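You operate a simulated robot arm through the tools that you are given. There is no shell and no other tool. Be economical: measure what you need, move in short steps, check, and stop when the job is done.

Carry out the task below with a simulated two-armed robot. There is one attempt and no reset: what you move stays moved.

## Task
Put the tripped CONTROL breaker switch back on with the power off.
Fine: in this order: red main switch to OFF, open the cabinet, flip that breaker switch up, shut the cabinet, main switch to ON, press reset.

It is judged by the outcome, as a careful person would: the job done as asked, and still so three seconds after it is handed in. It fails if anything else is knocked over, pushed out of place, dropped, spilled or broken.

## Robot
Two 6-joint arms with two-finger parallel grippers on one trunk, on a base that drives. Base frame: it is fixed to the floor where the robot stands at the start and does not move with it; the origin is under the middle of the robot, x ahead of it, y to its left, z up. Lengths are in mm, angles in degrees, forces in N, time in s.
The left shoulder is at the start at [80, 216, 1566], the right one opposite. With the tool pointing down near the work surface each hand reaches from about 100 to 300 mm from the robot's upright axis, wherever it stands, measured 20 degrees to its own side. Places, roughly: electrical cabinet door [900, -100, 500]; emergency stop [200, -500, 1000]; mode switch [500, -300, 1000]; red main switch [900, 0, 600]; reset button [300, -300, 1000]; start button [400, -200, 1000]; stop button [400, -300, 1000]. Payload 3.43 kg a hand.
Tool frame (each hand has its own): the origin (TCP) lies between the finger pads and is the grasp point; the fingertips stand 30 mm ahead of it; z points along the fingers, y is the line along which they close. Largest opening 94 mm; finger width 28, thickness 10; the body of the gripper, 50 by 96 mm, starts 55 mm behind the TCP.
Orientation is that of the tool frame in the base frame, as a unit quaternion [w, x, y, z]. With the fingers straight down and closing along the base's y, the tool's x points along the base's -x, its y along +y and its z along -z.

## Interface
- The arms move only by the tool nudge_tool. It takes "left_series", "right_series" or both (then of equal length, played together; a hand with none holds still); each is a list of rows, each an object of numbers (a shift or turn left out is 0, a gripper value left out holds the last): "x", "y", "z": the shift along the tool's x, y, z in units of 200 mm (1.0 is 200 mm); "wx", "wy", "wz": the turn, a rotation vector about the tool's x, y, z in units of 90 degrees (1.0 is 90 degrees); "hand": the gripper command, from -1 (shut) to 1 (fully open), values between in proportion. In form: [{"x": .., "y": .., "z": .., "wx": .., "wy": .., "wz": .., "hand": ..}, ...]. A call has 1 to 8 rows; each row is the pose to reach, as a shift and turn from the pose commanded when the call began, along the tool's axes at that moment. A call with a number of a shift or a turn outside -1 to 1 is refused whole. Rows are played at 5 a second. More than 50 mm and 8.6 degrees between two rows, or a gripper value outside its range, and nothing of the call is played. Where a pose cannot be reached the arm comes as near as it can. A force on the tool above 90 N (or 10 N above the force at the start of the call, whichever is more), or a blocked arm, ends the call early, and 0.2 s more pass. Each finger travels about 72 mm/s and halts on what it meets, pressing with about 42 N; the grip force reading is that of the motor and also rises with nothing between the fingers. The clock runs only during rows and for 0.2 s after the last one: add rows that repeat a pose to give the fingers time. The reply holds the time, the measured pose of the TCP, the force on the tool along the base axes, the opening and the grip force, in the units named above and with some noise, with the torque about the TCP (base axes, N m) and any sound that the robot's microphone picked up.
- Cameras (640 x 400 px; columns grow to the right, rows downward): "scene" is now at [97.2, -1.5, 1710.9]; the picture's right is [-0.04, -1.00, 0.00], its down [-0.87, 0.04, -0.49] and it looks along [0.49, -0.02, -0.87] (base axes); focal length 248 px, centre (320, 200). "left" rides on the left gripper at [76, -14, -103] in its tool frame; the picture's right is [0.18, 0.98, 0.00], its down [-0.75, 0.14, -0.64] and it looks along [-0.63, 0.12, 0.77] (tool axes); focal length 243 px, centre (320, 200). "right" rides on the right gripper at [76, 14, -102] in its tool frame; the picture's right is [-0.18, 0.98, 0.00], its down [-0.75, -0.14, -0.64] and it looks along [-0.63, -0.12, 0.77] (tool axes); focal length 243 px, centre (320, 200). There is no depth. A picture from a camera that has moved, and an enlarged one, comes with that camera's place and axes in the base frame and with its lens.
- capture(camera): a new picture of that camera. The clock stands still meanwhile.
- move_column(by): slides the trunk up (or, below 0, down) by that many mm; the arms and the scene camera ride with it, the base frame stays. It gives what a move gives, with no picture.
- steer(legs): drives the robot by 1 to 6 legs, each [ahead, left, turn to the left] in mm, mm and degrees, along the robot's own axes; the way and the turn of a leg run together, so that a leg with both is an arc; at most 1500 mm and 180 degrees a leg. The arms and the cameras ride along, it lands a little off, and it stops where it bumps. It gives what a move gives.
- head_to(pan, tilt): turns the head with the scene camera to pan (to the left, within 86 degrees either way) and tilt (down, from -29 to 69), counted from straight ahead of the robot. It gives what a move gives.
- zoom(camera, box): a new picture of the part [left, top, right, bottom] of that camera's present view, enlarged. The clock stands still meanwhile.
- sign_off(): hands the job in; it is judged then, once.

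Go step by step. Nothing tells you exact positions but the pictures and the camera data: compare them with the known pose of the tool, close in by small moves and look again before you grip or let go. The budget is 120 turns and 92 pictures, counting those below and the enlarged ones. Unless the task says otherwise, let go and move clear before handing in.

The tools are called as name(argument=value, ...) on one line, values as JSON. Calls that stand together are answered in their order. nudge_tool: Moves the arms, as the interface text tells. Its arguments: {"type":"object","properties":{"left_series":{"type":"array"},"right_series":{"type":"array"}},"required":[]} The other tools are called the same way: move_column (by) slides the trunk up or down; steer (legs) drives the base; head_to (pan, tilt) turns the head that bears the scene camera; capture (camera) takes a picture; zoom (camera, box) takes an enlarged picture of a part of a camera's view; sign_off () hands the job in.

At the start:

```text
time_s: 0.0
left_tcp_pos: [559.1, 232.1, 998.8]
left_tcp_rot: [0.0, 0.0, 1.0, 0.0]
left_wrist_force: [-0.8, -0.6, -0.2]
left_torque: [0.01, -0.02, -0.01]
left_width: 94.0
left_gripper_force: 0.0
right_tcp_pos: [295.5, -121.0, 1000.3]
right_tcp_rot: [0.0, 0.0, 1.0, 0.0]
right_wrist_force: [0.1, 0.9, 0.0]
right_torque: [0.0, 0.0, 0.01]
right_width: 94.0
right_gripper_force: 0.1
trunk travel left (down, up): [-796.0, 44.0]
robot x, y, heading: [1.6, -1.5, -0.1]
head pan, tilt: [-2.3, 60.7]
```

scene: 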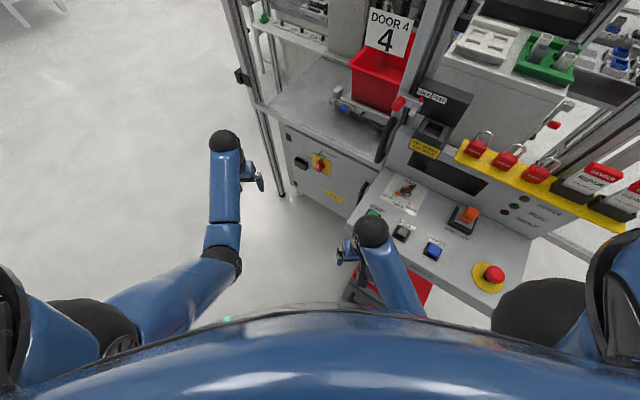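
right: 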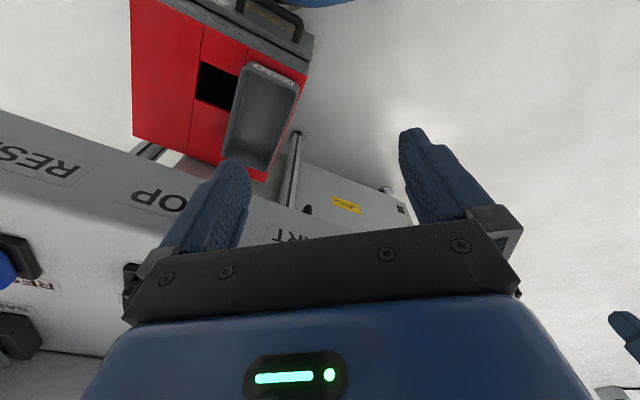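
left: 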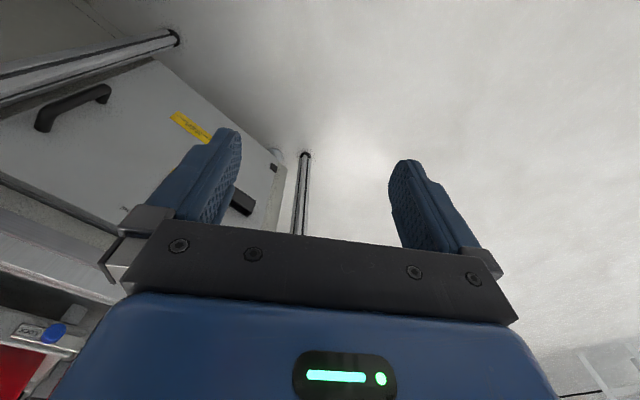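

I see the machine ahead right, with the cabinet's grey door (red/yellow main switch) low ahead. I'll zoom in on the cabinet and the panel first.

zoom(camera="scene", box=[260, 100, 420, 230])

zoom(camera="scene", box=[340, 160, 540, 300])

```text
3.08 times, centred on (340, 165) of scene
camera zoom: at [97.2, -1.5, 1710.9], right [-0.04, -1.0, 0.0], down [-0.87, 0.04, -0.49], along [0.49, -0.02, -0.87], focal length 762 px, centre (258, 308)
```

zoom: 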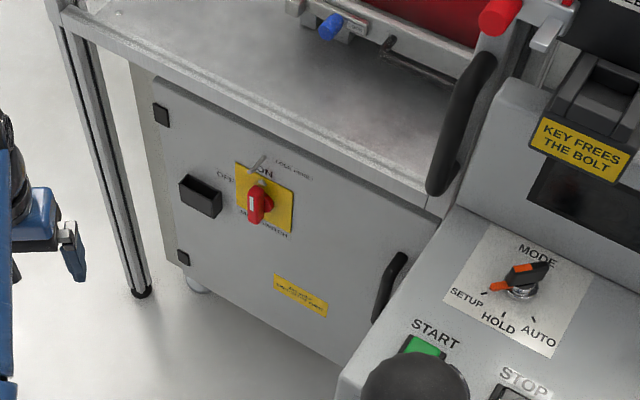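

```text
2.86 times, centred on (440, 230) of scene
camera zoom: at [97.2, -1.5, 1710.9], right [-0.04, -1.0, 0.0], down [-0.87, 0.04, -0.49], along [0.49, -0.02, -0.87], focal length 708 px, centre (-23, 114)
```

zoom: 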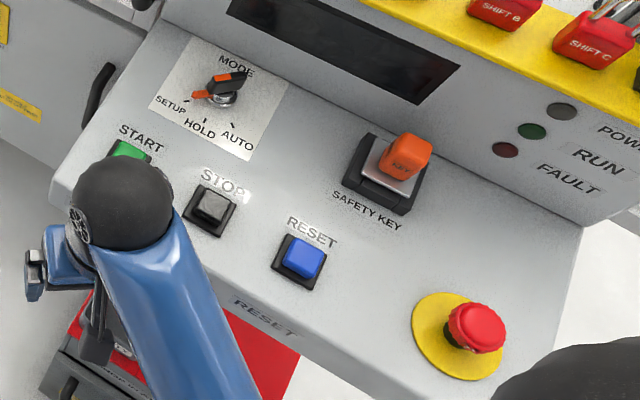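

The machine front is turned about 35° to my right. I'll back off and turn to square up, then look with the head level.

steer(legs=[[-400, 0, 0], [0, 0, -36]])

head_to(pan=0, tilt=38)

capture(camera="scene")

```text
time_s: 4.2
left_tcp_pos: [193.1, -139.1, 1000.5]
left_tcp_rot: [-0.001, 0.307, 0.952, 0.0]
left_wrist_force: [-0.2, -0.4, 0.2]
left_torque: [-0.01, 0.01, 0.01]
left_width: 94.0
left_gripper_force: 0.1
right_tcp_pos: [-229.9, -271.5, 999.8]
right_tcp_rot: [0.0, 0.306, 0.952, 0.0]
right_wrist_force: [-0.3, 0.3, 0.3]
right_torque: [-0.02, -0.01, 0.02]
right_width: 94.0
right_gripper_force: 0.2
trunk travel left (down, up): [-796.0, 44.0]
robot x, y, heading: [-400.4, -4.2, -35.7]
head pan, tilt: [-2.3, 60.7]
```

```text
time_s: 5.1
left_tcp_pos: [192.2, -139.7, 999.0]
left_tcp_rot: [0.0, 0.307, 0.952, 0.0]
left_wrist_force: [-0.3, -0.1, 0.6]
left_torque: [0.01, 0.0, 0.01]
left_width: 94.1
left_gripper_force: 0.0
right_tcp_pos: [-229.5, -270.5, 999.2]
right_tcp_rot: [0.001, 0.306, 0.952, 0.0]
right_wrist_force: [0.5, 0.4, 0.0]
right_torque: [-0.03, -0.02, -0.03]
right_width: 93.8
right_gripper_force: 0.1
trunk travel left (down, up): [-796.0, 44.0]
robot x, y, heading: [-397.7, 0.9, -35.8]
head pan, tilt: [0.0, 38.0]
```

```text
86 pictures are left
camera scene: at [-303.1, -68.4, 1741.3], right [-0.58, -0.81, 0.0], down [-0.5, 0.36, -0.79], along [0.64, -0.46, -0.62], focal length 248 px, centre (320, 200)
```

scene: 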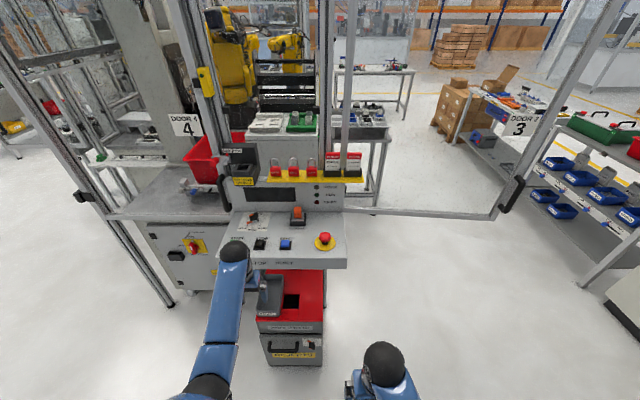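

Squared up now; the main switch triangulates to about (956,-36,590), 760 mm to my left. I'll drive left, lower the trunk and look again.

steer(legs=[[0, 700, 0]])

move_column(by=-500)

head_to(pan=0, tilt=25)

capture(camera="scene")

```text
time_s: 8.9
left_tcp_pos: [599.8, 423.3, 999.8]
left_tcp_rot: [0.001, 0.309, 0.951, 0.001]
left_wrist_force: [-0.6, 0.4, -0.1]
left_torque: [-0.02, -0.02, 0.02]
left_width: 94.0
left_gripper_force: 0.0
right_tcp_pos: [176.5, 292.4, 1001.0]
right_tcp_rot: [0.0, 0.309, 0.951, 0.001]
right_wrist_force: [-1.4, -0.5, 0.6]
right_torque: [0.01, 0.01, 0.03]
right_width: 93.7
right_gripper_force: 0.1
trunk travel left (down, up): [-796.0, 44.0]
robot x, y, heading: [7.3, 568.3, -35.9]
head pan, tilt: [0.0, 38.0]
```

```text
refused: -500 is not a number from -400 to 400
```

```text
time_s: 9.6
left_tcp_pos: [600.0, 422.9, 999.4]
left_tcp_rot: [0.0, 0.308, 0.951, -0.001]
left_wrist_force: [-0.2, -0.5, 1.0]
left_torque: [0.0, -0.01, -0.01]
left_width: 94.4
left_gripper_force: 0.1
right_tcp_pos: [178.3, 293.6, 999.0]
right_tcp_rot: [-0.001, 0.309, 0.951, 0.0]
right_wrist_force: [0.1, -0.6, -0.4]
right_torque: [0.01, 0.0, -0.03]
right_width: 93.8
right_gripper_force: 0.0
trunk travel left (down, up): [-796.0, 44.0]
robot x, y, heading: [11.3, 565.8, -36.0]
head pan, tilt: [0.0, 25.0]
```

```text
85 pictures are left
camera scene: at [110.0, 494.4, 1761.7], right [-0.59, -0.81, 0.0], down [-0.34, 0.25, -0.91], along [0.73, -0.53, -0.42], focal length 248 px, centre (320, 200)
```

scene: 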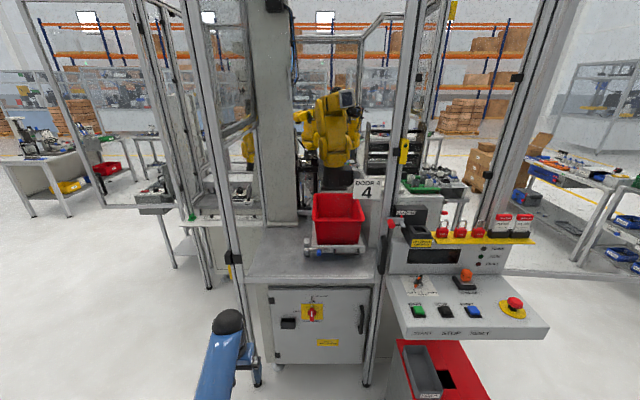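

Now directly facing the cabinet. Lowering the trunk 400 and looking at it more closely.

move_column(by=-400)

zoom(camera="scene", box=[220, 130, 420, 255])

capture(camera="scene")

```text
time_s: 13.5
left_tcp_pos: [599.4, 425.4, 599.9]
left_tcp_rot: [0.0, 0.307, 0.952, 0.0]
left_wrist_force: [-0.5, 0.9, 0.7]
left_torque: [-0.01, -0.01, -0.01]
left_width: 94.2
left_gripper_force: 0.0
right_tcp_pos: [177.8, 294.4, 600.7]
right_tcp_rot: [-0.001, 0.309, 0.951, -0.001]
right_wrist_force: [0.2, -0.4, -0.2]
right_torque: [0.02, -0.01, -0.01]
right_width: 94.0
right_gripper_force: 0.0
trunk travel left (down, up): [-396.0, 444.0]
robot x, y, heading: [8.5, 567.6, -36.0]
head pan, tilt: [0.0, 25.0]
```

```text
3.20 times, centred on (320, 192) of scene
camera zoom: at [110.1, 494.5, 1361.8], right [-0.59, -0.81, 0.0], down [-0.34, 0.25, -0.91], along [0.73, -0.53, -0.42], focal length 793 px, centre (320, 224)
```

zoom: 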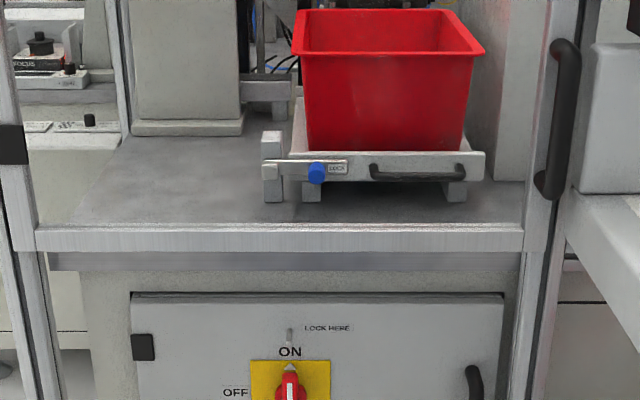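

```text
83 pictures are left
camera scene: at [110.1, 494.5, 1361.8], right [-0.59, -0.81, 0.0], down [-0.34, 0.25, -0.91], along [0.73, -0.53, -0.42], focal length 248 px, centre (320, 200)
```

scene: 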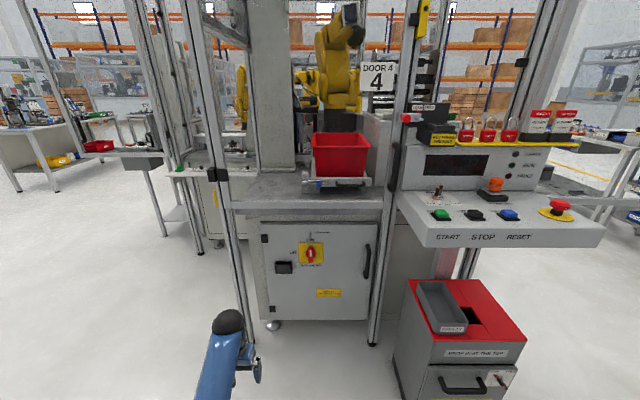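

zoom(camera="scene", box=[240, 210, 400, 340])

```text
3.08 times, centred on (320, 275) of scene
camera zoom: at [110.1, 494.5, 1361.8], right [-0.59, -0.81, 0.0], down [-0.34, 0.25, -0.91], along [0.73, -0.53, -0.42], focal length 762 px, centre (320, -31)
```

zoom: 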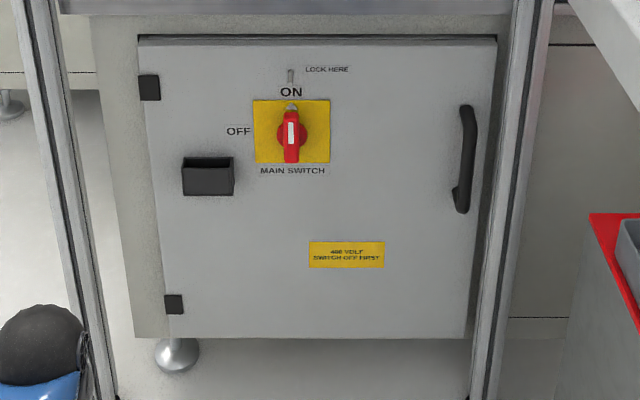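

Main switch is a vertical red lever (ON up, OFF to the left), door hinged on the left with its handle on the right. I'll pitch the left gripper to point forward.

nudge_tool(left_series=[{"wy": -0.09}, {"wy": -0.18}, {"wy": -0.27}, {"wy": -0.36}, {"wy": -0.45}, {"wy": -0.54}, {"wy": -0.63}, {"wy": -0.72}])

nudge_tool(left_series=[{"wy": -0.09}, {"wy": -0.18}, {"wy": -0.28}, {"wy": -0.28, "hand": 0.0}, {"wy": -0.28}])

capture(camera="scene")

capture(camera="left")

```text
time_s: 15.3
left_tcp_pos: [599.7, 424.6, 599.7]
left_tcp_rot: [0.51, 0.26, 0.803, -0.165]
left_wrist_force: [-0.5, -0.2, -0.6]
left_torque: [-0.02, 0.02, 0.01]
left_width: 94.1
left_gripper_force: 0.0
right_tcp_pos: [177.9, 293.9, 599.0]
right_tcp_rot: [0.0, 0.308, 0.951, 0.0]
right_wrist_force: [-0.5, -0.1, 0.9]
right_torque: [0.04, -0.03, 0.01]
right_width: 94.0
right_gripper_force: 0.0
trunk travel left (down, up): [-396.0, 444.0]
robot x, y, heading: [9.2, 565.7, -35.9]
head pan, tilt: [0.0, 25.0]
```

```text
refused: row 3 steps farther than a row can; nothing moved
```

```text
81 pictures are left
camera scene: at [110.0, 494.7, 1361.8], right [-0.59, -0.81, 0.0], down [-0.34, 0.25, -0.91], along [0.73, -0.53, -0.42], focal length 248 px, centre (320, 200)
```

scene: 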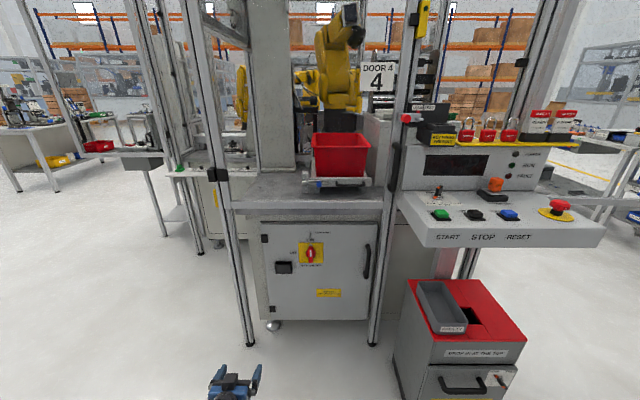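

```text
80 pictures are left
camera left: at [491.1, 486.9, 574.6], right [0.51, 0.84, -0.17], down [-0.13, 0.27, 0.95], along [0.85, -0.47, 0.25], focal length 243 px, centre (320, 200)
```

left: 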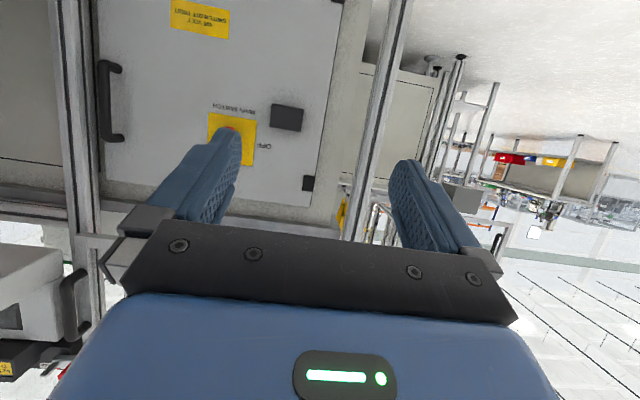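

The pitch works; finish it and part-close the left gripper, then lower the trunk so the shoulders sit nearer the switch height.

nudge_tool(left_series=[{"wy": -0.09}, {"wy": -0.18}, {"wy": -0.27}, {"wy": -0.28, "hand": 0.1}, {"wy": -0.28}, {"wy": -0.28}])

move_column(by=-250)

capture(camera="left")

```text
time_s: 16.7
left_tcp_pos: [600.0, 424.5, 599.8]
left_tcp_rot: [0.672, 0.219, 0.672, -0.219]
left_wrist_force: [-0.7, 0.3, -0.5]
left_torque: [-0.02, 0.01, 0.02]
left_width: 51.9
left_gripper_force: 0.1
left hand out of reach, approached as far as the arm can: row 3, 4
right_tcp_pos: [177.1, 294.1, 599.0]
right_tcp_rot: [0.0, 0.308, 0.951, 0.0]
right_wrist_force: [0.7, 0.4, 0.8]
right_torque: [-0.01, -0.01, -0.03]
right_width: 94.2
right_gripper_force: 0.0
trunk travel left (down, up): [-396.0, 444.0]
robot x, y, heading: [10.4, 563.5, -36.1]
head pan, tilt: [0.0, 25.0]
```

```text
time_s: 19.2
left_tcp_pos: [600.3, 425.4, 350.0]
left_tcp_rot: [0.673, 0.219, 0.672, -0.219]
left_wrist_force: [-0.9, 0.1, 0.3]
left_torque: [0.02, -0.05, -0.01]
left_width: 51.5
left_gripper_force: 0.1
right_tcp_pos: [177.5, 295.2, 349.2]
right_tcp_rot: [0.0, 0.308, 0.951, 0.0]
right_wrist_force: [0.4, -0.5, 0.5]
right_torque: [-0.04, -0.01, 0.01]
right_width: 94.3
right_gripper_force: 0.1
trunk travel left (down, up): [-146.0, 694.0]
robot x, y, heading: [8.7, 568.1, -35.9]
head pan, tilt: [0.0, 25.0]
```

```text
79 pictures are left
camera left: at [509.7, 473.4, 273.9], right [0.58, 0.8, -0.18], down [-0.44, 0.49, 0.75], along [0.69, -0.35, 0.63], focal length 243 px, centre (320, 200)
```

left: 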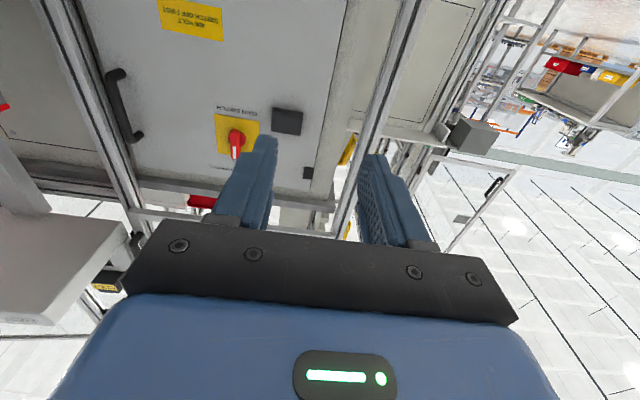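

Triangulating both cameras puts the switch at about (915,-33,625), roughly 524 mm ahead of the left hand, 187 right, 275 up. I'll raise the hand and drive closer.

nudge_tool(left_series=[{"x": -0.24}, {"x": -0.48}, {"x": -0.72}, {"x": -0.96}, {"x": -1.0}])

nudge_tool(left_series=[{"x": -0.2}, {"x": -0.375}])

steer(legs=[[300, -187, 0]])

capture(camera="left")

capture(camera="scene")

```text
time_s: 20.4
left_tcp_pos: [605.4, 434.7, 547.9]
left_tcp_rot: [0.672, 0.22, 0.672, -0.222]
left_wrist_force: [0.6, 0.7, 0.2]
left_torque: [0.01, 0.01, -0.06]
left_width: 52.0
left_gripper_force: 0.1
left hand out of reach, approached as far as the arm can: row 2, 4, 5
right_tcp_pos: [178.1, 293.9, 350.3]
right_tcp_rot: [-0.001, 0.308, 0.951, -0.001]
right_wrist_force: [-0.2, 0.4, -0.2]
right_torque: [0.01, 0.02, 0.0]
right_width: 94.2
right_gripper_force: 0.0
trunk travel left (down, up): [-146.0, 694.0]
robot x, y, heading: [7.9, 566.3, -36.3]
head pan, tilt: [0.0, 25.0]
```

```text
time_s: 21.1
left_tcp_pos: [614.3, 450.4, 623.4]
left_tcp_rot: [0.671, 0.221, 0.672, -0.221]
left_wrist_force: [0.2, -1.0, -0.6]
left_torque: [0.01, 0.01, 0.0]
left_width: 51.7
left_gripper_force: 0.3
left hand out of reach, approached as far as the arm can: row 1, 2
right_tcp_pos: [178.7, 293.4, 349.4]
right_tcp_rot: [0.001, 0.308, 0.951, -0.001]
right_wrist_force: [-0.2, 0.0, 0.0]
right_torque: [0.0, 0.04, 0.0]
right_width: 93.7
right_gripper_force: 0.0
trunk travel left (down, up): [-146.0, 694.0]
robot x, y, heading: [12.1, 564.7, -36.0]
head pan, tilt: [0.0, 25.0]
```

```text
time_s: 23.3
left_tcp_pos: [749.0, 122.3, 623.4]
left_tcp_rot: [0.672, 0.221, 0.671, -0.221]
left_wrist_force: [-0.1, -0.3, -0.1]
left_torque: [0.0, 0.0, 0.02]
left_width: 51.8
left_gripper_force: 0.1
right_tcp_pos: [311.4, -33.8, 349.2]
right_tcp_rot: [0.0, 0.31, 0.951, -0.001]
right_wrist_force: [-0.6, 0.0, 0.2]
right_torque: [0.01, 0.01, 0.05]
right_width: 94.2
right_gripper_force: 0.0
trunk travel left (down, up): [-146.0, 694.0]
robot x, y, heading: [145.4, 236.0, -36.2]
head pan, tilt: [0.0, 25.0]
```

```text
78 pictures are left
camera left: at [658.7, 171.4, 546.8], right [0.59, 0.79, -0.18], down [-0.43, 0.5, 0.75], along [0.69, -0.36, 0.63], focal length 243 px, centre (320, 200)
```

left: 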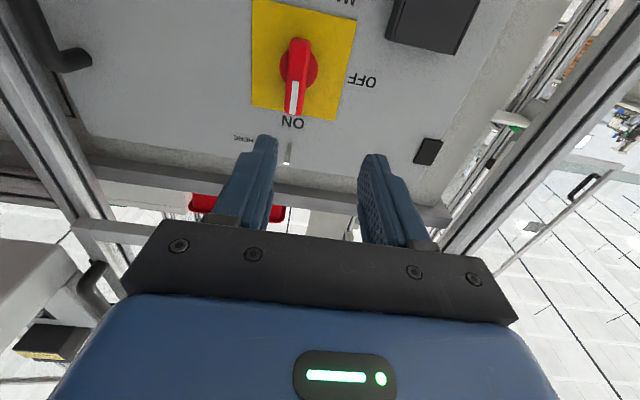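

```text
77 pictures are left
camera scene: at [245.0, 166.7, 1111.7], right [-0.59, -0.81, 0.0], down [-0.34, 0.25, -0.91], along [0.73, -0.53, -0.42], focal length 248 px, centre (320, 200)
```

scene: 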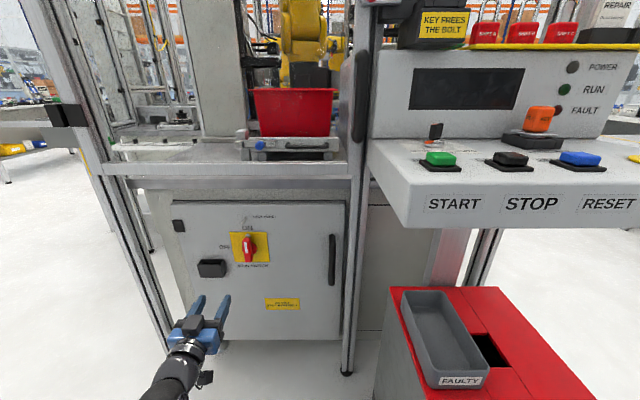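

Two left-camera views put the lever 225 mm ahead of the left TCP, 28 mm to the right and level. I'll advance 150 mm, centre, open a bit more and look again.

nudge_tool(left_series=[{"y": -0.14, "z": 0.15, "hand": 0.5}, {"y": -0.14, "z": 0.35}, {"y": -0.14, "z": 0.55}, {"y": -0.14, "z": 0.75}, {"y": -0.14, "z": 0.75}])

capture(camera="left")

zoom(camera="scene", box=[160, 200, 320, 330])

```text
time_s: 24.5
left_tcp_pos: [867.7, 34.1, 623.8]
left_tcp_rot: [0.672, 0.229, 0.666, -0.231]
left_wrist_force: [-0.1, 0.2, -0.6]
left_torque: [-0.02, 0.0, -0.01]
left_width: 70.6
left_gripper_force: 0.0
left hand out of reach, approached as far as the arm can: row 1, 2, 3, 4, 5
right_tcp_pos: [311.2, -32.0, 350.2]
right_tcp_rot: [0.0, 0.31, 0.951, 0.0]
right_wrist_force: [0.7, 0.5, 0.2]
right_torque: [0.0, -0.02, 0.01]
right_width: 93.7
right_gripper_force: 0.1
trunk travel left (down, up): [-146.0, 694.0]
robot x, y, heading: [146.8, 242.1, -36.2]
head pan, tilt: [0.0, 25.0]
```

```text
76 pictures are left
camera left: at [779.5, 86.3, 546.0], right [0.61, 0.77, -0.18], down [-0.42, 0.51, 0.75], along [0.67, -0.38, 0.64], focal length 243 px, centre (320, 200)
```

left: 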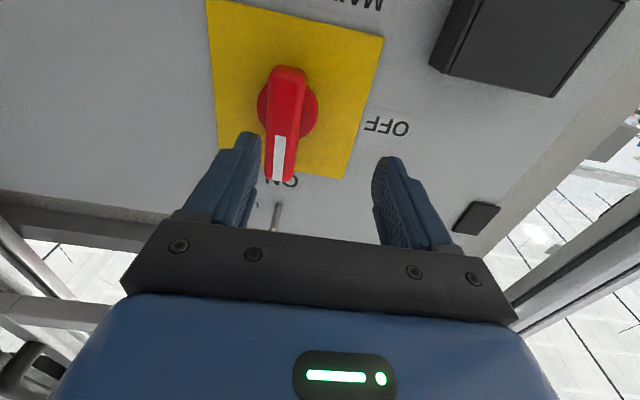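

```text
3.08 times, centred on (240, 265) of scene
camera zoom: at [244.7, 167.3, 1111.8], right [-0.59, -0.81, 0.0], down [-0.34, 0.25, -0.91], along [0.73, -0.53, -0.42], focal length 762 px, centre (566, 0)
```

zoom: 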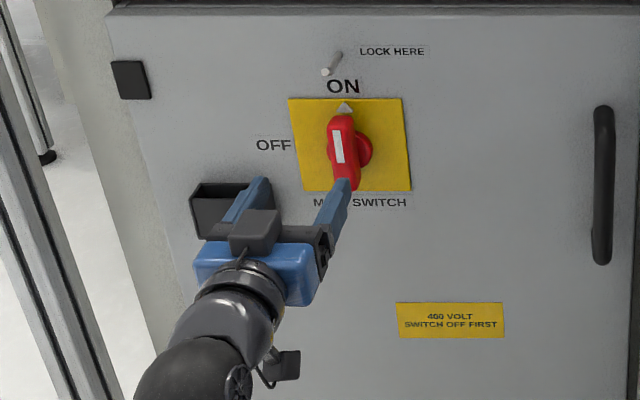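

The arm couldn't take all of the rightward shift and yawed slightly; the lever is now about 77 mm ahead and 25 mm right. I'll use the base to correct.

steer(legs=[[0, -44, 1.7]])

capture(camera="left")

```text
time_s: 25.4
left_tcp_pos: [847.8, 19.4, 622.7]
left_tcp_rot: [0.674, 0.219, 0.67, -0.22]
left_wrist_force: [-0.5, -0.8, -0.3]
left_torque: [0.01, 0.01, 0.02]
left_width: 70.5
left_gripper_force: 0.0
right_tcp_pos: [295.1, -64.4, 349.6]
right_tcp_rot: [0.0, 0.296, 0.955, 0.001]
right_wrist_force: [-0.2, 0.0, 0.9]
right_torque: [-0.02, 0.01, 0.01]
right_width: 93.8
right_gripper_force: 0.0
trunk travel left (down, up): [-146.0, 694.0]
robot x, y, heading: [120.0, 202.6, -34.1]
head pan, tilt: [0.0, 25.0]
```

```text
74 pictures are left
camera left: at [758.0, 69.2, 546.1], right [0.58, 0.79, -0.18], down [-0.44, 0.5, 0.75], along [0.68, -0.36, 0.64], focal length 243 px, centre (320, 200)
```

left: 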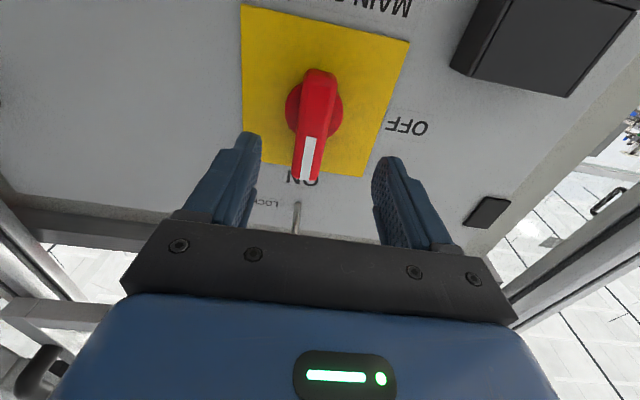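

Lever is now centred between the fingers, about 84 mm ahead. Driving forward 65 mm to straddle it.

steer(legs=[[65, -4, 0]])

capture(camera="left")

zoom(camera="scene", box=[160, 200, 320, 330])

```text
time_s: 26.5
left_tcp_pos: [894.0, -14.0, 621.7]
left_tcp_rot: [0.675, 0.219, 0.669, -0.221]
left_wrist_force: [0.7, -0.5, -0.3]
left_torque: [-0.04, 0.0, 0.03]
left_width: 70.4
left_gripper_force: 0.2
right_tcp_pos: [335.0, -93.7, 348.7]
right_tcp_rot: [-0.011, 0.297, 0.955, 0.004]
right_wrist_force: [2.4, 2.6, -0.4]
right_torque: [-0.12, 0.14, 0.04]
right_width: 94.1
right_gripper_force: 0.0
trunk travel left (down, up): [-146.0, 694.0]
robot x, y, heading: [166.4, 167.9, -34.3]
head pan, tilt: [0.0, 25.0]
stopped in leg 1: the force on the tool passed its limit at 134 N (the readings are from after the stop); the commanded pose is now the measured one
```

```text
73 pictures are left
camera left: at [804.6, 34.5, 545.9], right [0.58, 0.79, -0.18], down [-0.44, 0.5, 0.75], along [0.68, -0.35, 0.64], focal length 243 px, centre (320, 200)
```

left: 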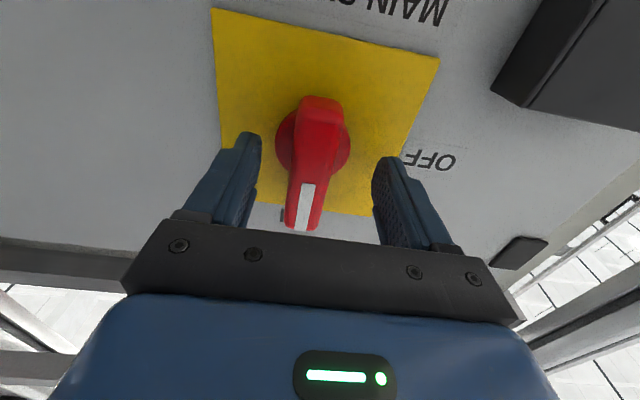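

```text
3.08 times, centred on (240, 265) of scene
camera zoom: at [267.8, 99.2, 1111.7], right [-0.56, -0.83, 0.0], down [-0.35, 0.24, -0.91], along [0.75, -0.51, -0.42], focal length 762 px, centre (566, 0)
```

zoom: 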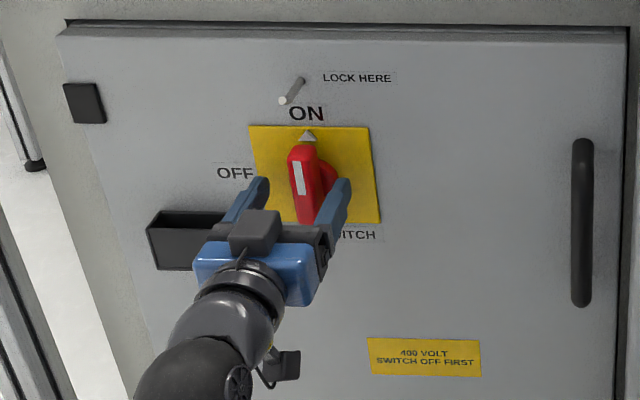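

The left hand is nearly at the lever, but the right hand bumped something (probably the red waste cabinet). Let me look.

capture(camera="right")

head_to(pan=-35, tilt=50)

capture(camera="scene")

```text
71 pictures are left
camera right: at [283.5, -41.6, 453.9], right [0.71, 0.71, 0.0], down [0.55, -0.55, 0.62], along [0.44, -0.44, -0.78], focal length 243 px, centre (320, 200)
```

right: 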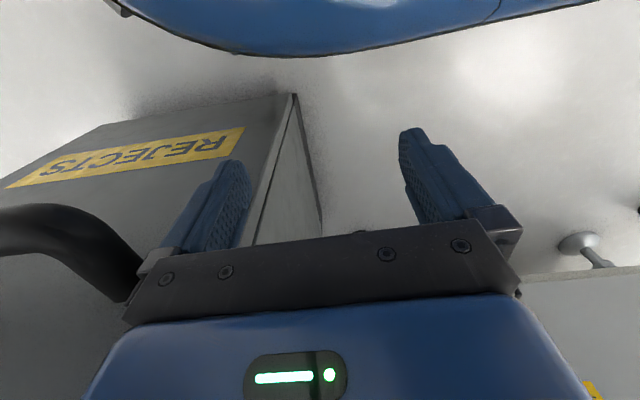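

```text
time_s: 27.5
left_tcp_pos: [893.6, -14.1, 622.1]
left_tcp_rot: [0.675, 0.219, 0.67, -0.22]
left_wrist_force: [-0.5, 1.0, 0.0]
left_torque: [-0.01, -0.02, -0.01]
left_width: 70.4
left_gripper_force: 0.1
right_tcp_pos: [334.9, -94.5, 348.8]
right_tcp_rot: [-0.011, 0.296, 0.955, 0.005]
right_wrist_force: [3.1, 6.1, -2.9]
right_torque: [-0.33, 0.21, 0.06]
right_width: 93.7
right_gripper_force: 0.0
trunk travel left (down, up): [-146.0, 694.0]
robot x, y, heading: [165.0, 170.4, -34.4]
head pan, tilt: [-35.0, 50.0]
```

```text
70 pictures are left
camera scene: at [219.3, 79.3, 1074.3], right [-0.94, -0.35, 0.0], down [-0.27, 0.72, -0.64], along [0.23, -0.6, -0.77], focal length 248 px, centre (320, 200)
```

scene: 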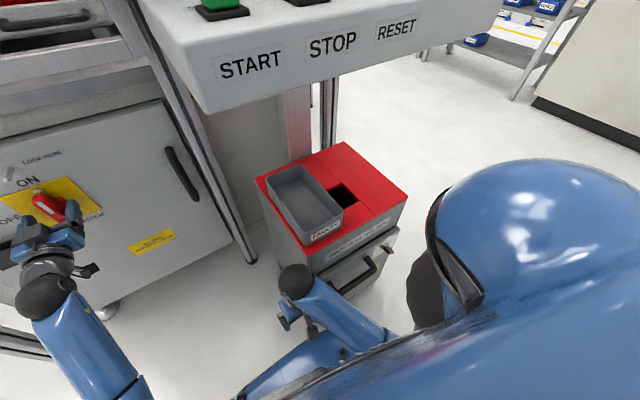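

The right gripper touched the rejects cabinet. I'll slide the right hand left off it, then raise it well clear.

nudge_tool(right_series=[{"x": 0.1, "y": 0.05}, {"x": 0.2, "y": 0.15}, {"x": 0.25, "y": 0.25, "hand": -1}])

nudge_tool(right_series=[{"z": -0.23}, {"z": -0.46}, {"z": -0.69}, {"z": -0.92}, {"z": -1.0}])

capture(camera="scene")

```text
time_s: 28.3
left_tcp_pos: [893.7, -14.1, 623.1]
left_tcp_rot: [0.674, 0.22, 0.67, -0.221]
left_wrist_force: [-0.4, -0.1, -0.4]
left_torque: [0.01, 0.0, -0.03]
left_width: 70.3
left_gripper_force: 0.0
right_tcp_pos: [321.2, -25.2, 350.5]
right_tcp_rot: [-0.011, 0.297, 0.955, 0.005]
right_wrist_force: [-0.5, 0.5, -0.5]
right_torque: [0.0, -0.02, 0.01]
right_width: 38.5
right_gripper_force: 0.0
trunk travel left (down, up): [-146.0, 694.0]
robot x, y, heading: [162.7, 166.4, -34.4]
head pan, tilt: [-35.0, 50.0]
```

```text
time_s: 29.5
left_tcp_pos: [894.3, -15.0, 622.7]
left_tcp_rot: [0.675, 0.219, 0.67, -0.221]
left_wrist_force: [0.0, 0.6, -0.2]
left_torque: [-0.04, 0.01, 0.0]
left_width: 70.7
left_gripper_force: 0.0
right_tcp_pos: [304.8, -26.6, 358.3]
right_tcp_rot: [-0.01, 0.297, 0.955, 0.005]
right_wrist_force: [0.4, -0.2, 0.3]
right_torque: [0.02, 0.0, -0.01]
right_width: 0.0
right_gripper_force: 33.1
right hand out of reach, approached as far as the arm can: row 1, 2, 3, 4, 5
trunk travel left (down, up): [-146.0, 694.0]
robot x, y, heading: [165.9, 170.1, -34.4]
head pan, tilt: [-35.0, 50.0]
```

```text
69 pictures are left
camera scene: at [218.9, 79.1, 1074.2], right [-0.94, -0.35, 0.0], down [-0.27, 0.72, -0.64], along [0.23, -0.6, -0.77], focal length 248 px, centre (320, 200)
```

scene: 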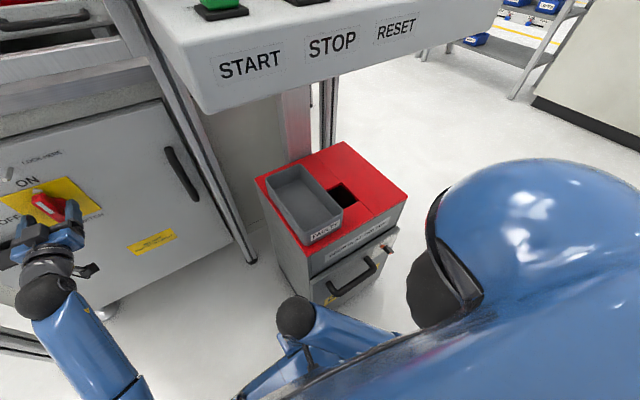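

The right hand is clear now and the cabinet appears unmoved. The lever front face is ~27 mm ahead of the left TCP; advance the left arm 20 mm.

nudge_tool(left_series=[{"z": 0.05, "y": -0.02}, {"z": 0.1, "y": -0.03}, {"z": 0.1, "y": -0.03}])

capture(camera="left")

```text
time_s: 30.3
left_tcp_pos: [903.9, -25.3, 622.1]
left_tcp_rot: [0.674, 0.22, 0.669, -0.222]
left_wrist_force: [-60.8, 39.2, -11.9]
left_torque: [0.62, 1.21, 2.55]
left_width: 67.4
left_gripper_force: 0.1
right_tcp_pos: [302.9, -24.9, 358.1]
right_tcp_rot: [-0.008, 0.296, 0.955, 0.004]
right_wrist_force: [0.4, 0.0, 0.9]
right_torque: [0.0, 0.02, -0.03]
right_width: 0.2
right_gripper_force: 33.0
trunk travel left (down, up): [-146.0, 694.0]
robot x, y, heading: [161.5, 164.5, -34.4]
head pan, tilt: [-35.0, 50.0]
```

```text
68 pictures are left
camera left: at [814.5, 24.5, 545.3], right [0.59, 0.79, -0.18], down [-0.44, 0.5, 0.75], along [0.68, -0.36, 0.64], focal length 243 px, centre (320, 200)
```

left: 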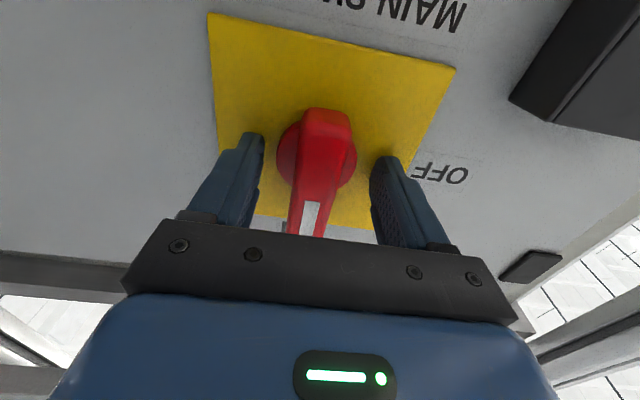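

Fingertips touch the plate with the lever between them. Back off slightly and close on the lever.

nudge_tool(left_series=[{"z": -0.05}, {"z": -0.06, "hand": -1}, {"z": -0.06}, {"z": -0.06}, {"z": -0.06}])

capture(camera="left")

```text
time_s: 31.5
left_tcp_pos: [897.5, -22.4, 624.7]
left_tcp_rot: [0.677, 0.22, 0.666, -0.223]
left_wrist_force: [20.7, -2.5, 16.6]
left_torque: [-0.59, -0.55, -0.3]
left_width: 47.3
left_gripper_force: 44.6
right_tcp_pos: [305.3, -25.7, 358.0]
right_tcp_rot: [-0.01, 0.297, 0.955, 0.005]
right_wrist_force: [-0.1, -0.6, 0.0]
right_torque: [-0.01, 0.01, -0.02]
right_width: 0.0
right_gripper_force: 33.1
trunk travel left (down, up): [-146.0, 694.0]
robot x, y, heading: [166.9, 169.7, -34.3]
head pan, tilt: [-35.0, 50.0]
```

```text
67 pictures are left
camera left: at [808.8, 26.2, 547.7], right [0.59, 0.79, -0.18], down [-0.44, 0.5, 0.74], along [0.68, -0.36, 0.64], focal length 243 px, centre (320, 200)
```

left: 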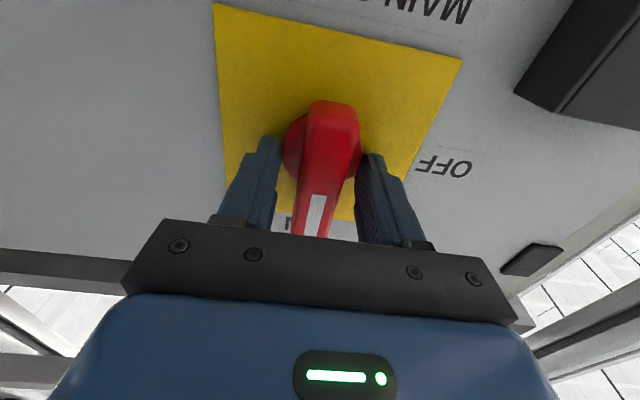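

It closed on the round knob base (47 mm). I'll open, back off 14 mm and grip only the lever.

nudge_tool(left_series=[{"hand": 0.2}, {"hand": 0.2}, {"z": -0.07}, {"z": -0.07}, {"z": -0.07, "hand": -1}, {"z": -0.07}, {"z": -0.07}, {"z": -0.07}])

capture(camera="left")

```text
time_s: 33.3
left_tcp_pos: [886.4, -15.2, 622.0]
left_tcp_rot: [0.674, 0.221, 0.668, -0.223]
left_wrist_force: [-4.3, -0.1, -1.4]
left_torque: [-0.07, 0.04, 0.63]
left_width: 23.8
left_gripper_force: 44.8
right_tcp_pos: [305.6, -27.6, 357.1]
right_tcp_rot: [-0.011, 0.297, 0.955, 0.005]
right_wrist_force: [0.5, -0.1, -0.4]
right_torque: [0.0, -0.01, 0.0]
right_width: 0.0
right_gripper_force: 33.1
trunk travel left (down, up): [-146.0, 694.0]
robot x, y, heading: [164.8, 168.1, -34.6]
head pan, tilt: [-35.0, 50.0]
```

```text
66 pictures are left
camera left: at [797.0, 34.5, 545.2], right [0.59, 0.79, -0.18], down [-0.44, 0.5, 0.75], along [0.68, -0.36, 0.64], focal length 243 px, centre (320, 200)
```

left: 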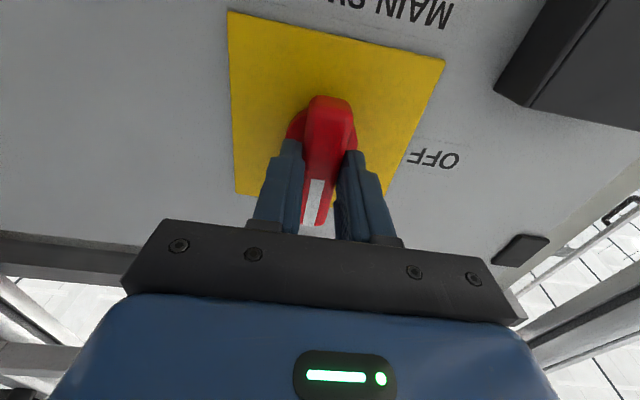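

Lever is gripped (24 mm). Turning it counter-clockwise in steps.

nudge_tool(left_series=[{"wz": -0.08}, {"wz": -0.16}, {"wz": -0.24}, {"wz": -0.32}, {"wz": -0.4}])

capture(camera="left")

```text
time_s: 34.2
left_tcp_pos: [890.0, -18.2, 615.0]
left_tcp_rot: [0.637, 0.126, 0.669, -0.361]
left_wrist_force: [-28.9, -1.6, 15.2]
left_torque: [-0.55, -0.95, 0.79]
left_width: 26.0
left_gripper_force: 45.0
left hand out of reach, approached as far as the arm can: row 1, 2, 3, 4
right_tcp_pos: [299.0, -28.3, 358.4]
right_tcp_rot: [-0.007, 0.301, 0.954, 0.005]
right_wrist_force: [-0.3, 0.2, 0.4]
right_torque: [-0.03, 0.02, 0.0]
right_width: 0.0
right_gripper_force: 32.7
trunk travel left (down, up): [-146.0, 694.0]
robot x, y, heading: [162.5, 169.6, -34.7]
head pan, tilt: [-35.0, 50.0]
stopped in row 4 (left hand): the force on the tool passed its limit at 96 N (the readings are from after the stop); the commanded pose is now the measured one
```

```text
65 pictures are left
camera left: at [792.9, 15.1, 539.9], right [0.59, 0.64, -0.49], down [-0.28, 0.73, 0.62], along [0.76, -0.23, 0.61], focal length 243 px, centre (320, 200)
```

left: 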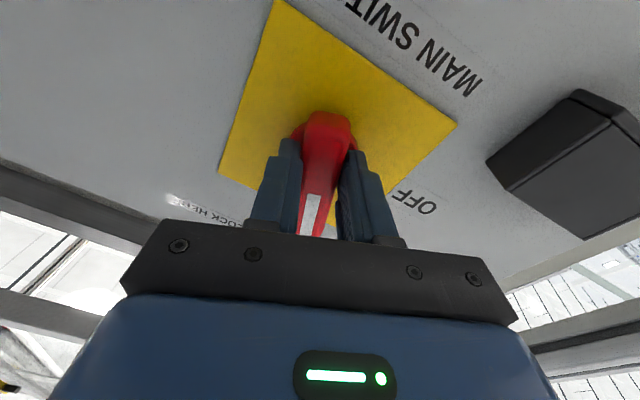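

The wrist roll ran into a limit after ~22°. I'll let go and instead push the lever over with closed fingertips; first release, back off and look.

nudge_tool(left_series=[{"hand": 0.3}, {"hand": 0.3}, {"z": -0.2}, {"z": -0.3}])

nudge_tool(left_series=[{"wz": 0.08}, {"wz": 0.16}, {"wz": 0.24, "hand": -1}, {"wz": 0.24}, {"wz": 0.24}, {"wz": 0.24}])

capture(camera="left")

```text
time_s: 35.2
left_tcp_pos: [849.9, 21.3, 603.5]
left_tcp_rot: [0.633, 0.125, 0.675, -0.358]
left_wrist_force: [-0.2, 0.0, 0.4]
left_torque: [-0.05, 0.02, -0.01]
left_width: 61.1
left_gripper_force: 0.0
right_tcp_pos: [304.0, -28.2, 357.7]
right_tcp_rot: [-0.01, 0.301, 0.954, 0.006]
right_wrist_force: [-0.3, -0.6, 0.0]
right_torque: [0.0, 0.01, -0.02]
right_width: 0.0
right_gripper_force: 33.3
trunk travel left (down, up): [-146.0, 694.0]
robot x, y, heading: [168.7, 166.0, -34.6]
head pan, tilt: [-35.0, 50.0]
```

```text
time_s: 36.6
left_tcp_pos: [850.5, 19.8, 602.4]
left_tcp_rot: [0.688, 0.25, 0.641, -0.232]
left_wrist_force: [0.2, 0.1, -0.7]
left_torque: [0.06, -0.02, -0.03]
left_width: 0.1
left_gripper_force: 32.9
right_tcp_pos: [302.9, -28.6, 358.6]
right_tcp_rot: [-0.01, 0.301, 0.954, 0.005]
right_wrist_force: [1.1, -0.1, 0.0]
right_torque: [0.01, 0.0, -0.02]
right_width: 0.1
right_gripper_force: 33.0
trunk travel left (down, up): [-146.0, 694.0]
robot x, y, heading: [164.4, 163.9, -34.8]
head pan, tilt: [-35.0, 50.0]
```

```text
64 pictures are left
camera left: at [768.9, 75.7, 520.7], right [0.64, 0.76, -0.14], down [-0.46, 0.52, 0.72], along [0.62, -0.4, 0.68], focal length 243 px, centre (320, 200)
```

left: 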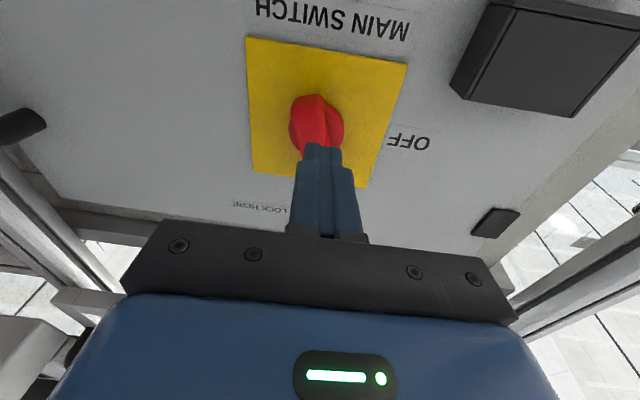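

head_to(pan=0, tilt=35)

zoom(camera="scene", box=[160, 150, 320, 250])

```text
time_s: 37.6
left_tcp_pos: [850.6, 20.7, 603.4]
left_tcp_rot: [0.689, 0.25, 0.64, -0.232]
left_wrist_force: [-0.5, -0.3, 1.0]
left_torque: [-0.02, 0.01, 0.02]
left_width: 0.1
left_gripper_force: 32.9
right_tcp_pos: [303.7, -28.1, 356.8]
right_tcp_rot: [-0.01, 0.3, 0.954, 0.005]
right_wrist_force: [-0.5, -0.1, -0.5]
right_torque: [-0.01, -0.02, -0.01]
right_width: 0.0
right_gripper_force: 33.0
trunk travel left (down, up): [-146.0, 694.0]
robot x, y, heading: [166.0, 165.5, -35.1]
head pan, tilt: [0.0, 35.0]
```

```text
4.00 times, centred on (240, 200) of scene
camera zoom: at [263.0, 100.3, 1096.0], right [-0.57, -0.82, 0.0], down [-0.47, 0.33, -0.82], along [0.67, -0.47, -0.57], focal length 991 px, centre (640, 200)
```

zoom: 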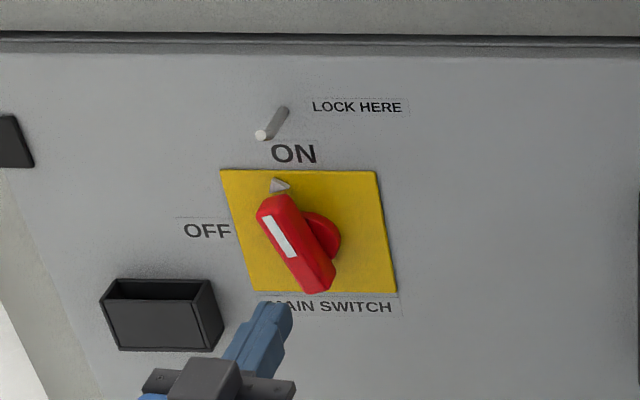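

The lever rests about 25° over. I'll push its upper end left/down with closed fingertips: first straighten the tool, raise it ~54 mm and shift right ~25 mm with the base.

nudge_tool(left_series=[{"x": -0.14, "wx": -0.022, "wy": 0.015}, {"x": -0.27, "wx": -0.044, "wy": 0.033}, {"x": -0.27, "wx": -0.044, "wy": 0.033}])

steer(legs=[[0, -25, 0]])

capture(camera="left")

zoom(camera="scene", box=[160, 150, 320, 250])

```text
time_s: 38.4
left_tcp_pos: [846.1, 22.0, 657.2]
left_tcp_rot: [0.679, 0.234, 0.664, -0.207]
left_wrist_force: [-0.5, -0.1, -0.1]
left_torque: [0.06, 0.01, -0.01]
left_width: 0.0
left_gripper_force: 33.0
right_tcp_pos: [302.7, -28.4, 357.3]
right_tcp_rot: [-0.011, 0.301, 0.953, 0.005]
right_wrist_force: [-0.3, 1.0, 0.6]
right_torque: [-0.02, 0.0, -0.01]
right_width: 0.0
right_gripper_force: 33.1
trunk travel left (down, up): [-146.0, 694.0]
robot x, y, heading: [163.8, 168.6, -34.7]
head pan, tilt: [0.0, 35.0]
```

```text
time_s: 39.2
left_tcp_pos: [832.9, 1.4, 657.6]
left_tcp_rot: [0.68, 0.235, 0.664, -0.205]
left_wrist_force: [-0.3, -0.1, 0.6]
left_torque: [0.0, -0.03, 0.04]
left_width: 0.0
left_gripper_force: 33.0
right_tcp_pos: [289.1, -48.4, 357.5]
right_tcp_rot: [-0.011, 0.301, 0.953, 0.006]
right_wrist_force: [-0.1, -1.2, 0.8]
right_torque: [0.01, 0.03, -0.01]
right_width: 0.0
right_gripper_force: 33.4
trunk travel left (down, up): [-146.0, 694.0]
robot x, y, heading: [150.9, 143.3, -34.9]
head pan, tilt: [0.0, 35.0]
```

```text
62 pictures are left
camera left: at [744.8, 53.4, 579.7], right [0.59, 0.8, -0.14], down [-0.46, 0.47, 0.75], along [0.67, -0.38, 0.64], focal length 243 px, centre (320, 200)
```

left: 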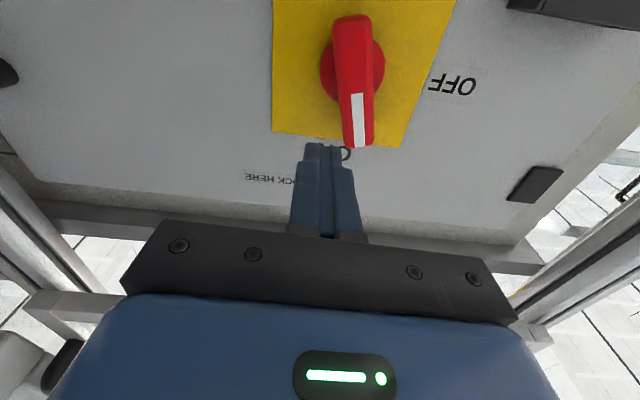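

```text
4.00 times, centred on (240, 200) of scene
camera zoom: at [248.3, 79.2, 1096.0], right [-0.57, -0.82, 0.0], down [-0.47, 0.33, -0.82], along [0.67, -0.47, -0.57], focal length 991 px, centre (640, 200)
```

zoom: 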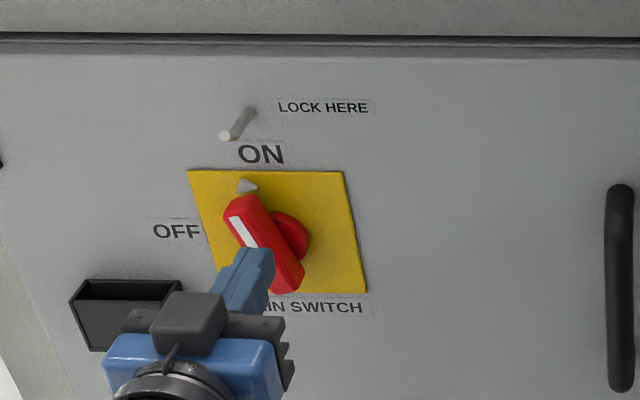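

The fingertips are beside the lever's upper end, ~10 mm gap to its right. Insert 54 mm forward, then push left and down.

nudge_tool(left_series=[{"z": 0.14, "x": 0.02}, {"z": 0.27, "x": 0.035}, {"z": 0.27, "x": 0.035}])

capture(camera="left")

```text
time_s: 40.0
left_tcp_pos: [876.7, -30.7, 651.3]
left_tcp_rot: [0.68, 0.234, 0.663, -0.207]
left_wrist_force: [0.4, 0.0, 0.0]
left_torque: [0.0, -0.01, 0.0]
left_width: 0.2
left_gripper_force: 32.7
right_tcp_pos: [289.1, -49.0, 357.9]
right_tcp_rot: [-0.011, 0.3, 0.954, 0.004]
right_wrist_force: [0.2, 0.3, 0.6]
right_torque: [0.01, 0.01, 0.03]
right_width: 0.1
right_gripper_force: 33.3
trunk travel left (down, up): [-146.0, 694.0]
robot x, y, heading: [152.3, 147.7, -34.8]
head pan, tilt: [0.0, 35.0]
```

```text
60 pictures are left
camera left: at [789.6, 22.4, 573.1], right [0.59, 0.79, -0.14], down [-0.46, 0.47, 0.75], along [0.66, -0.38, 0.64], focal length 243 px, centre (320, 200)
```

left: 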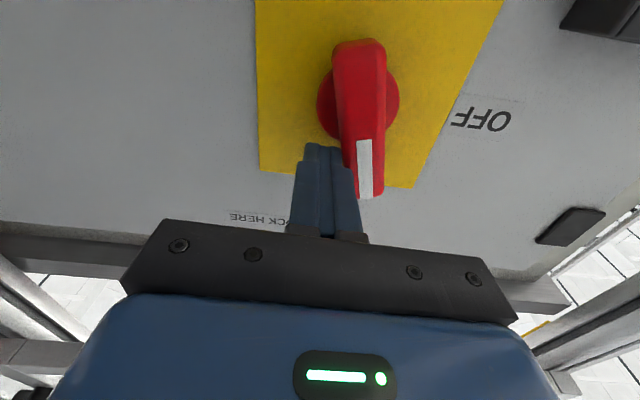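

Now push left, then down.

nudge_tool(left_series=[{"y": 0.06}, {"y": 0.12}, {"y": 0.18}, {"y": 0.22, "x": 0.01}, {"y": 0.25, "x": 0.04}, {"y": 0.26, "x": 0.07}, {"y": 0.26, "x": 0.09}])

capture(camera="left")

zoom(camera="scene", box=[160, 150, 320, 250])

```text
time_s: 41.6
left_tcp_pos: [905.7, 12.9, 646.0]
left_tcp_rot: [0.687, 0.233, 0.657, -0.206]
left_wrist_force: [5.0, -6.3, 33.8]
left_torque: [-0.43, -0.45, -0.36]
left_width: 0.3
left_gripper_force: 33.0
right_tcp_pos: [287.9, -49.1, 359.2]
right_tcp_rot: [-0.009, 0.301, 0.954, 0.006]
right_wrist_force: [0.3, 0.4, -0.5]
right_torque: [-0.01, 0.05, 0.01]
right_width: 0.2
right_gripper_force: 32.6
trunk travel left (down, up): [-146.0, 694.0]
robot x, y, heading: [152.4, 148.2, -35.0]
head pan, tilt: [0.0, 35.0]
```

```text
59 pictures are left
camera left: at [819.3, 63.4, 566.0], right [0.59, 0.8, -0.14], down [-0.47, 0.48, 0.74], along [0.66, -0.37, 0.66], focal length 243 px, centre (320, 200)
```

left: 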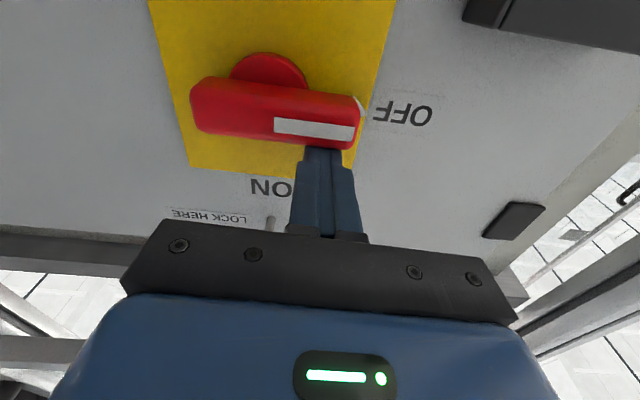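

```text
4.00 times, centred on (240, 200) of scene
camera zoom: at [244.7, 80.1, 1097.0], right [-0.57, -0.82, 0.0], down [-0.47, 0.33, -0.82], along [0.68, -0.47, -0.57], focal length 991 px, centre (640, 200)
```

zoom: 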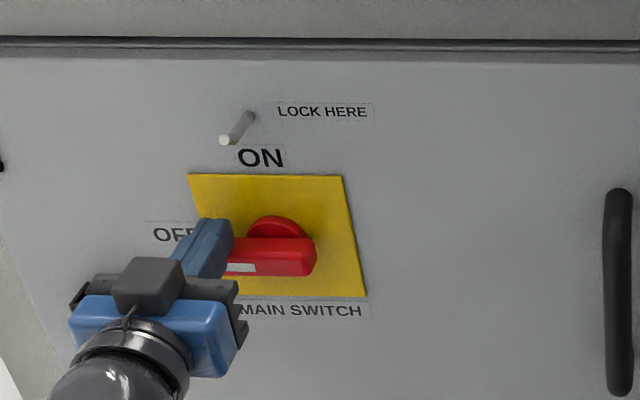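

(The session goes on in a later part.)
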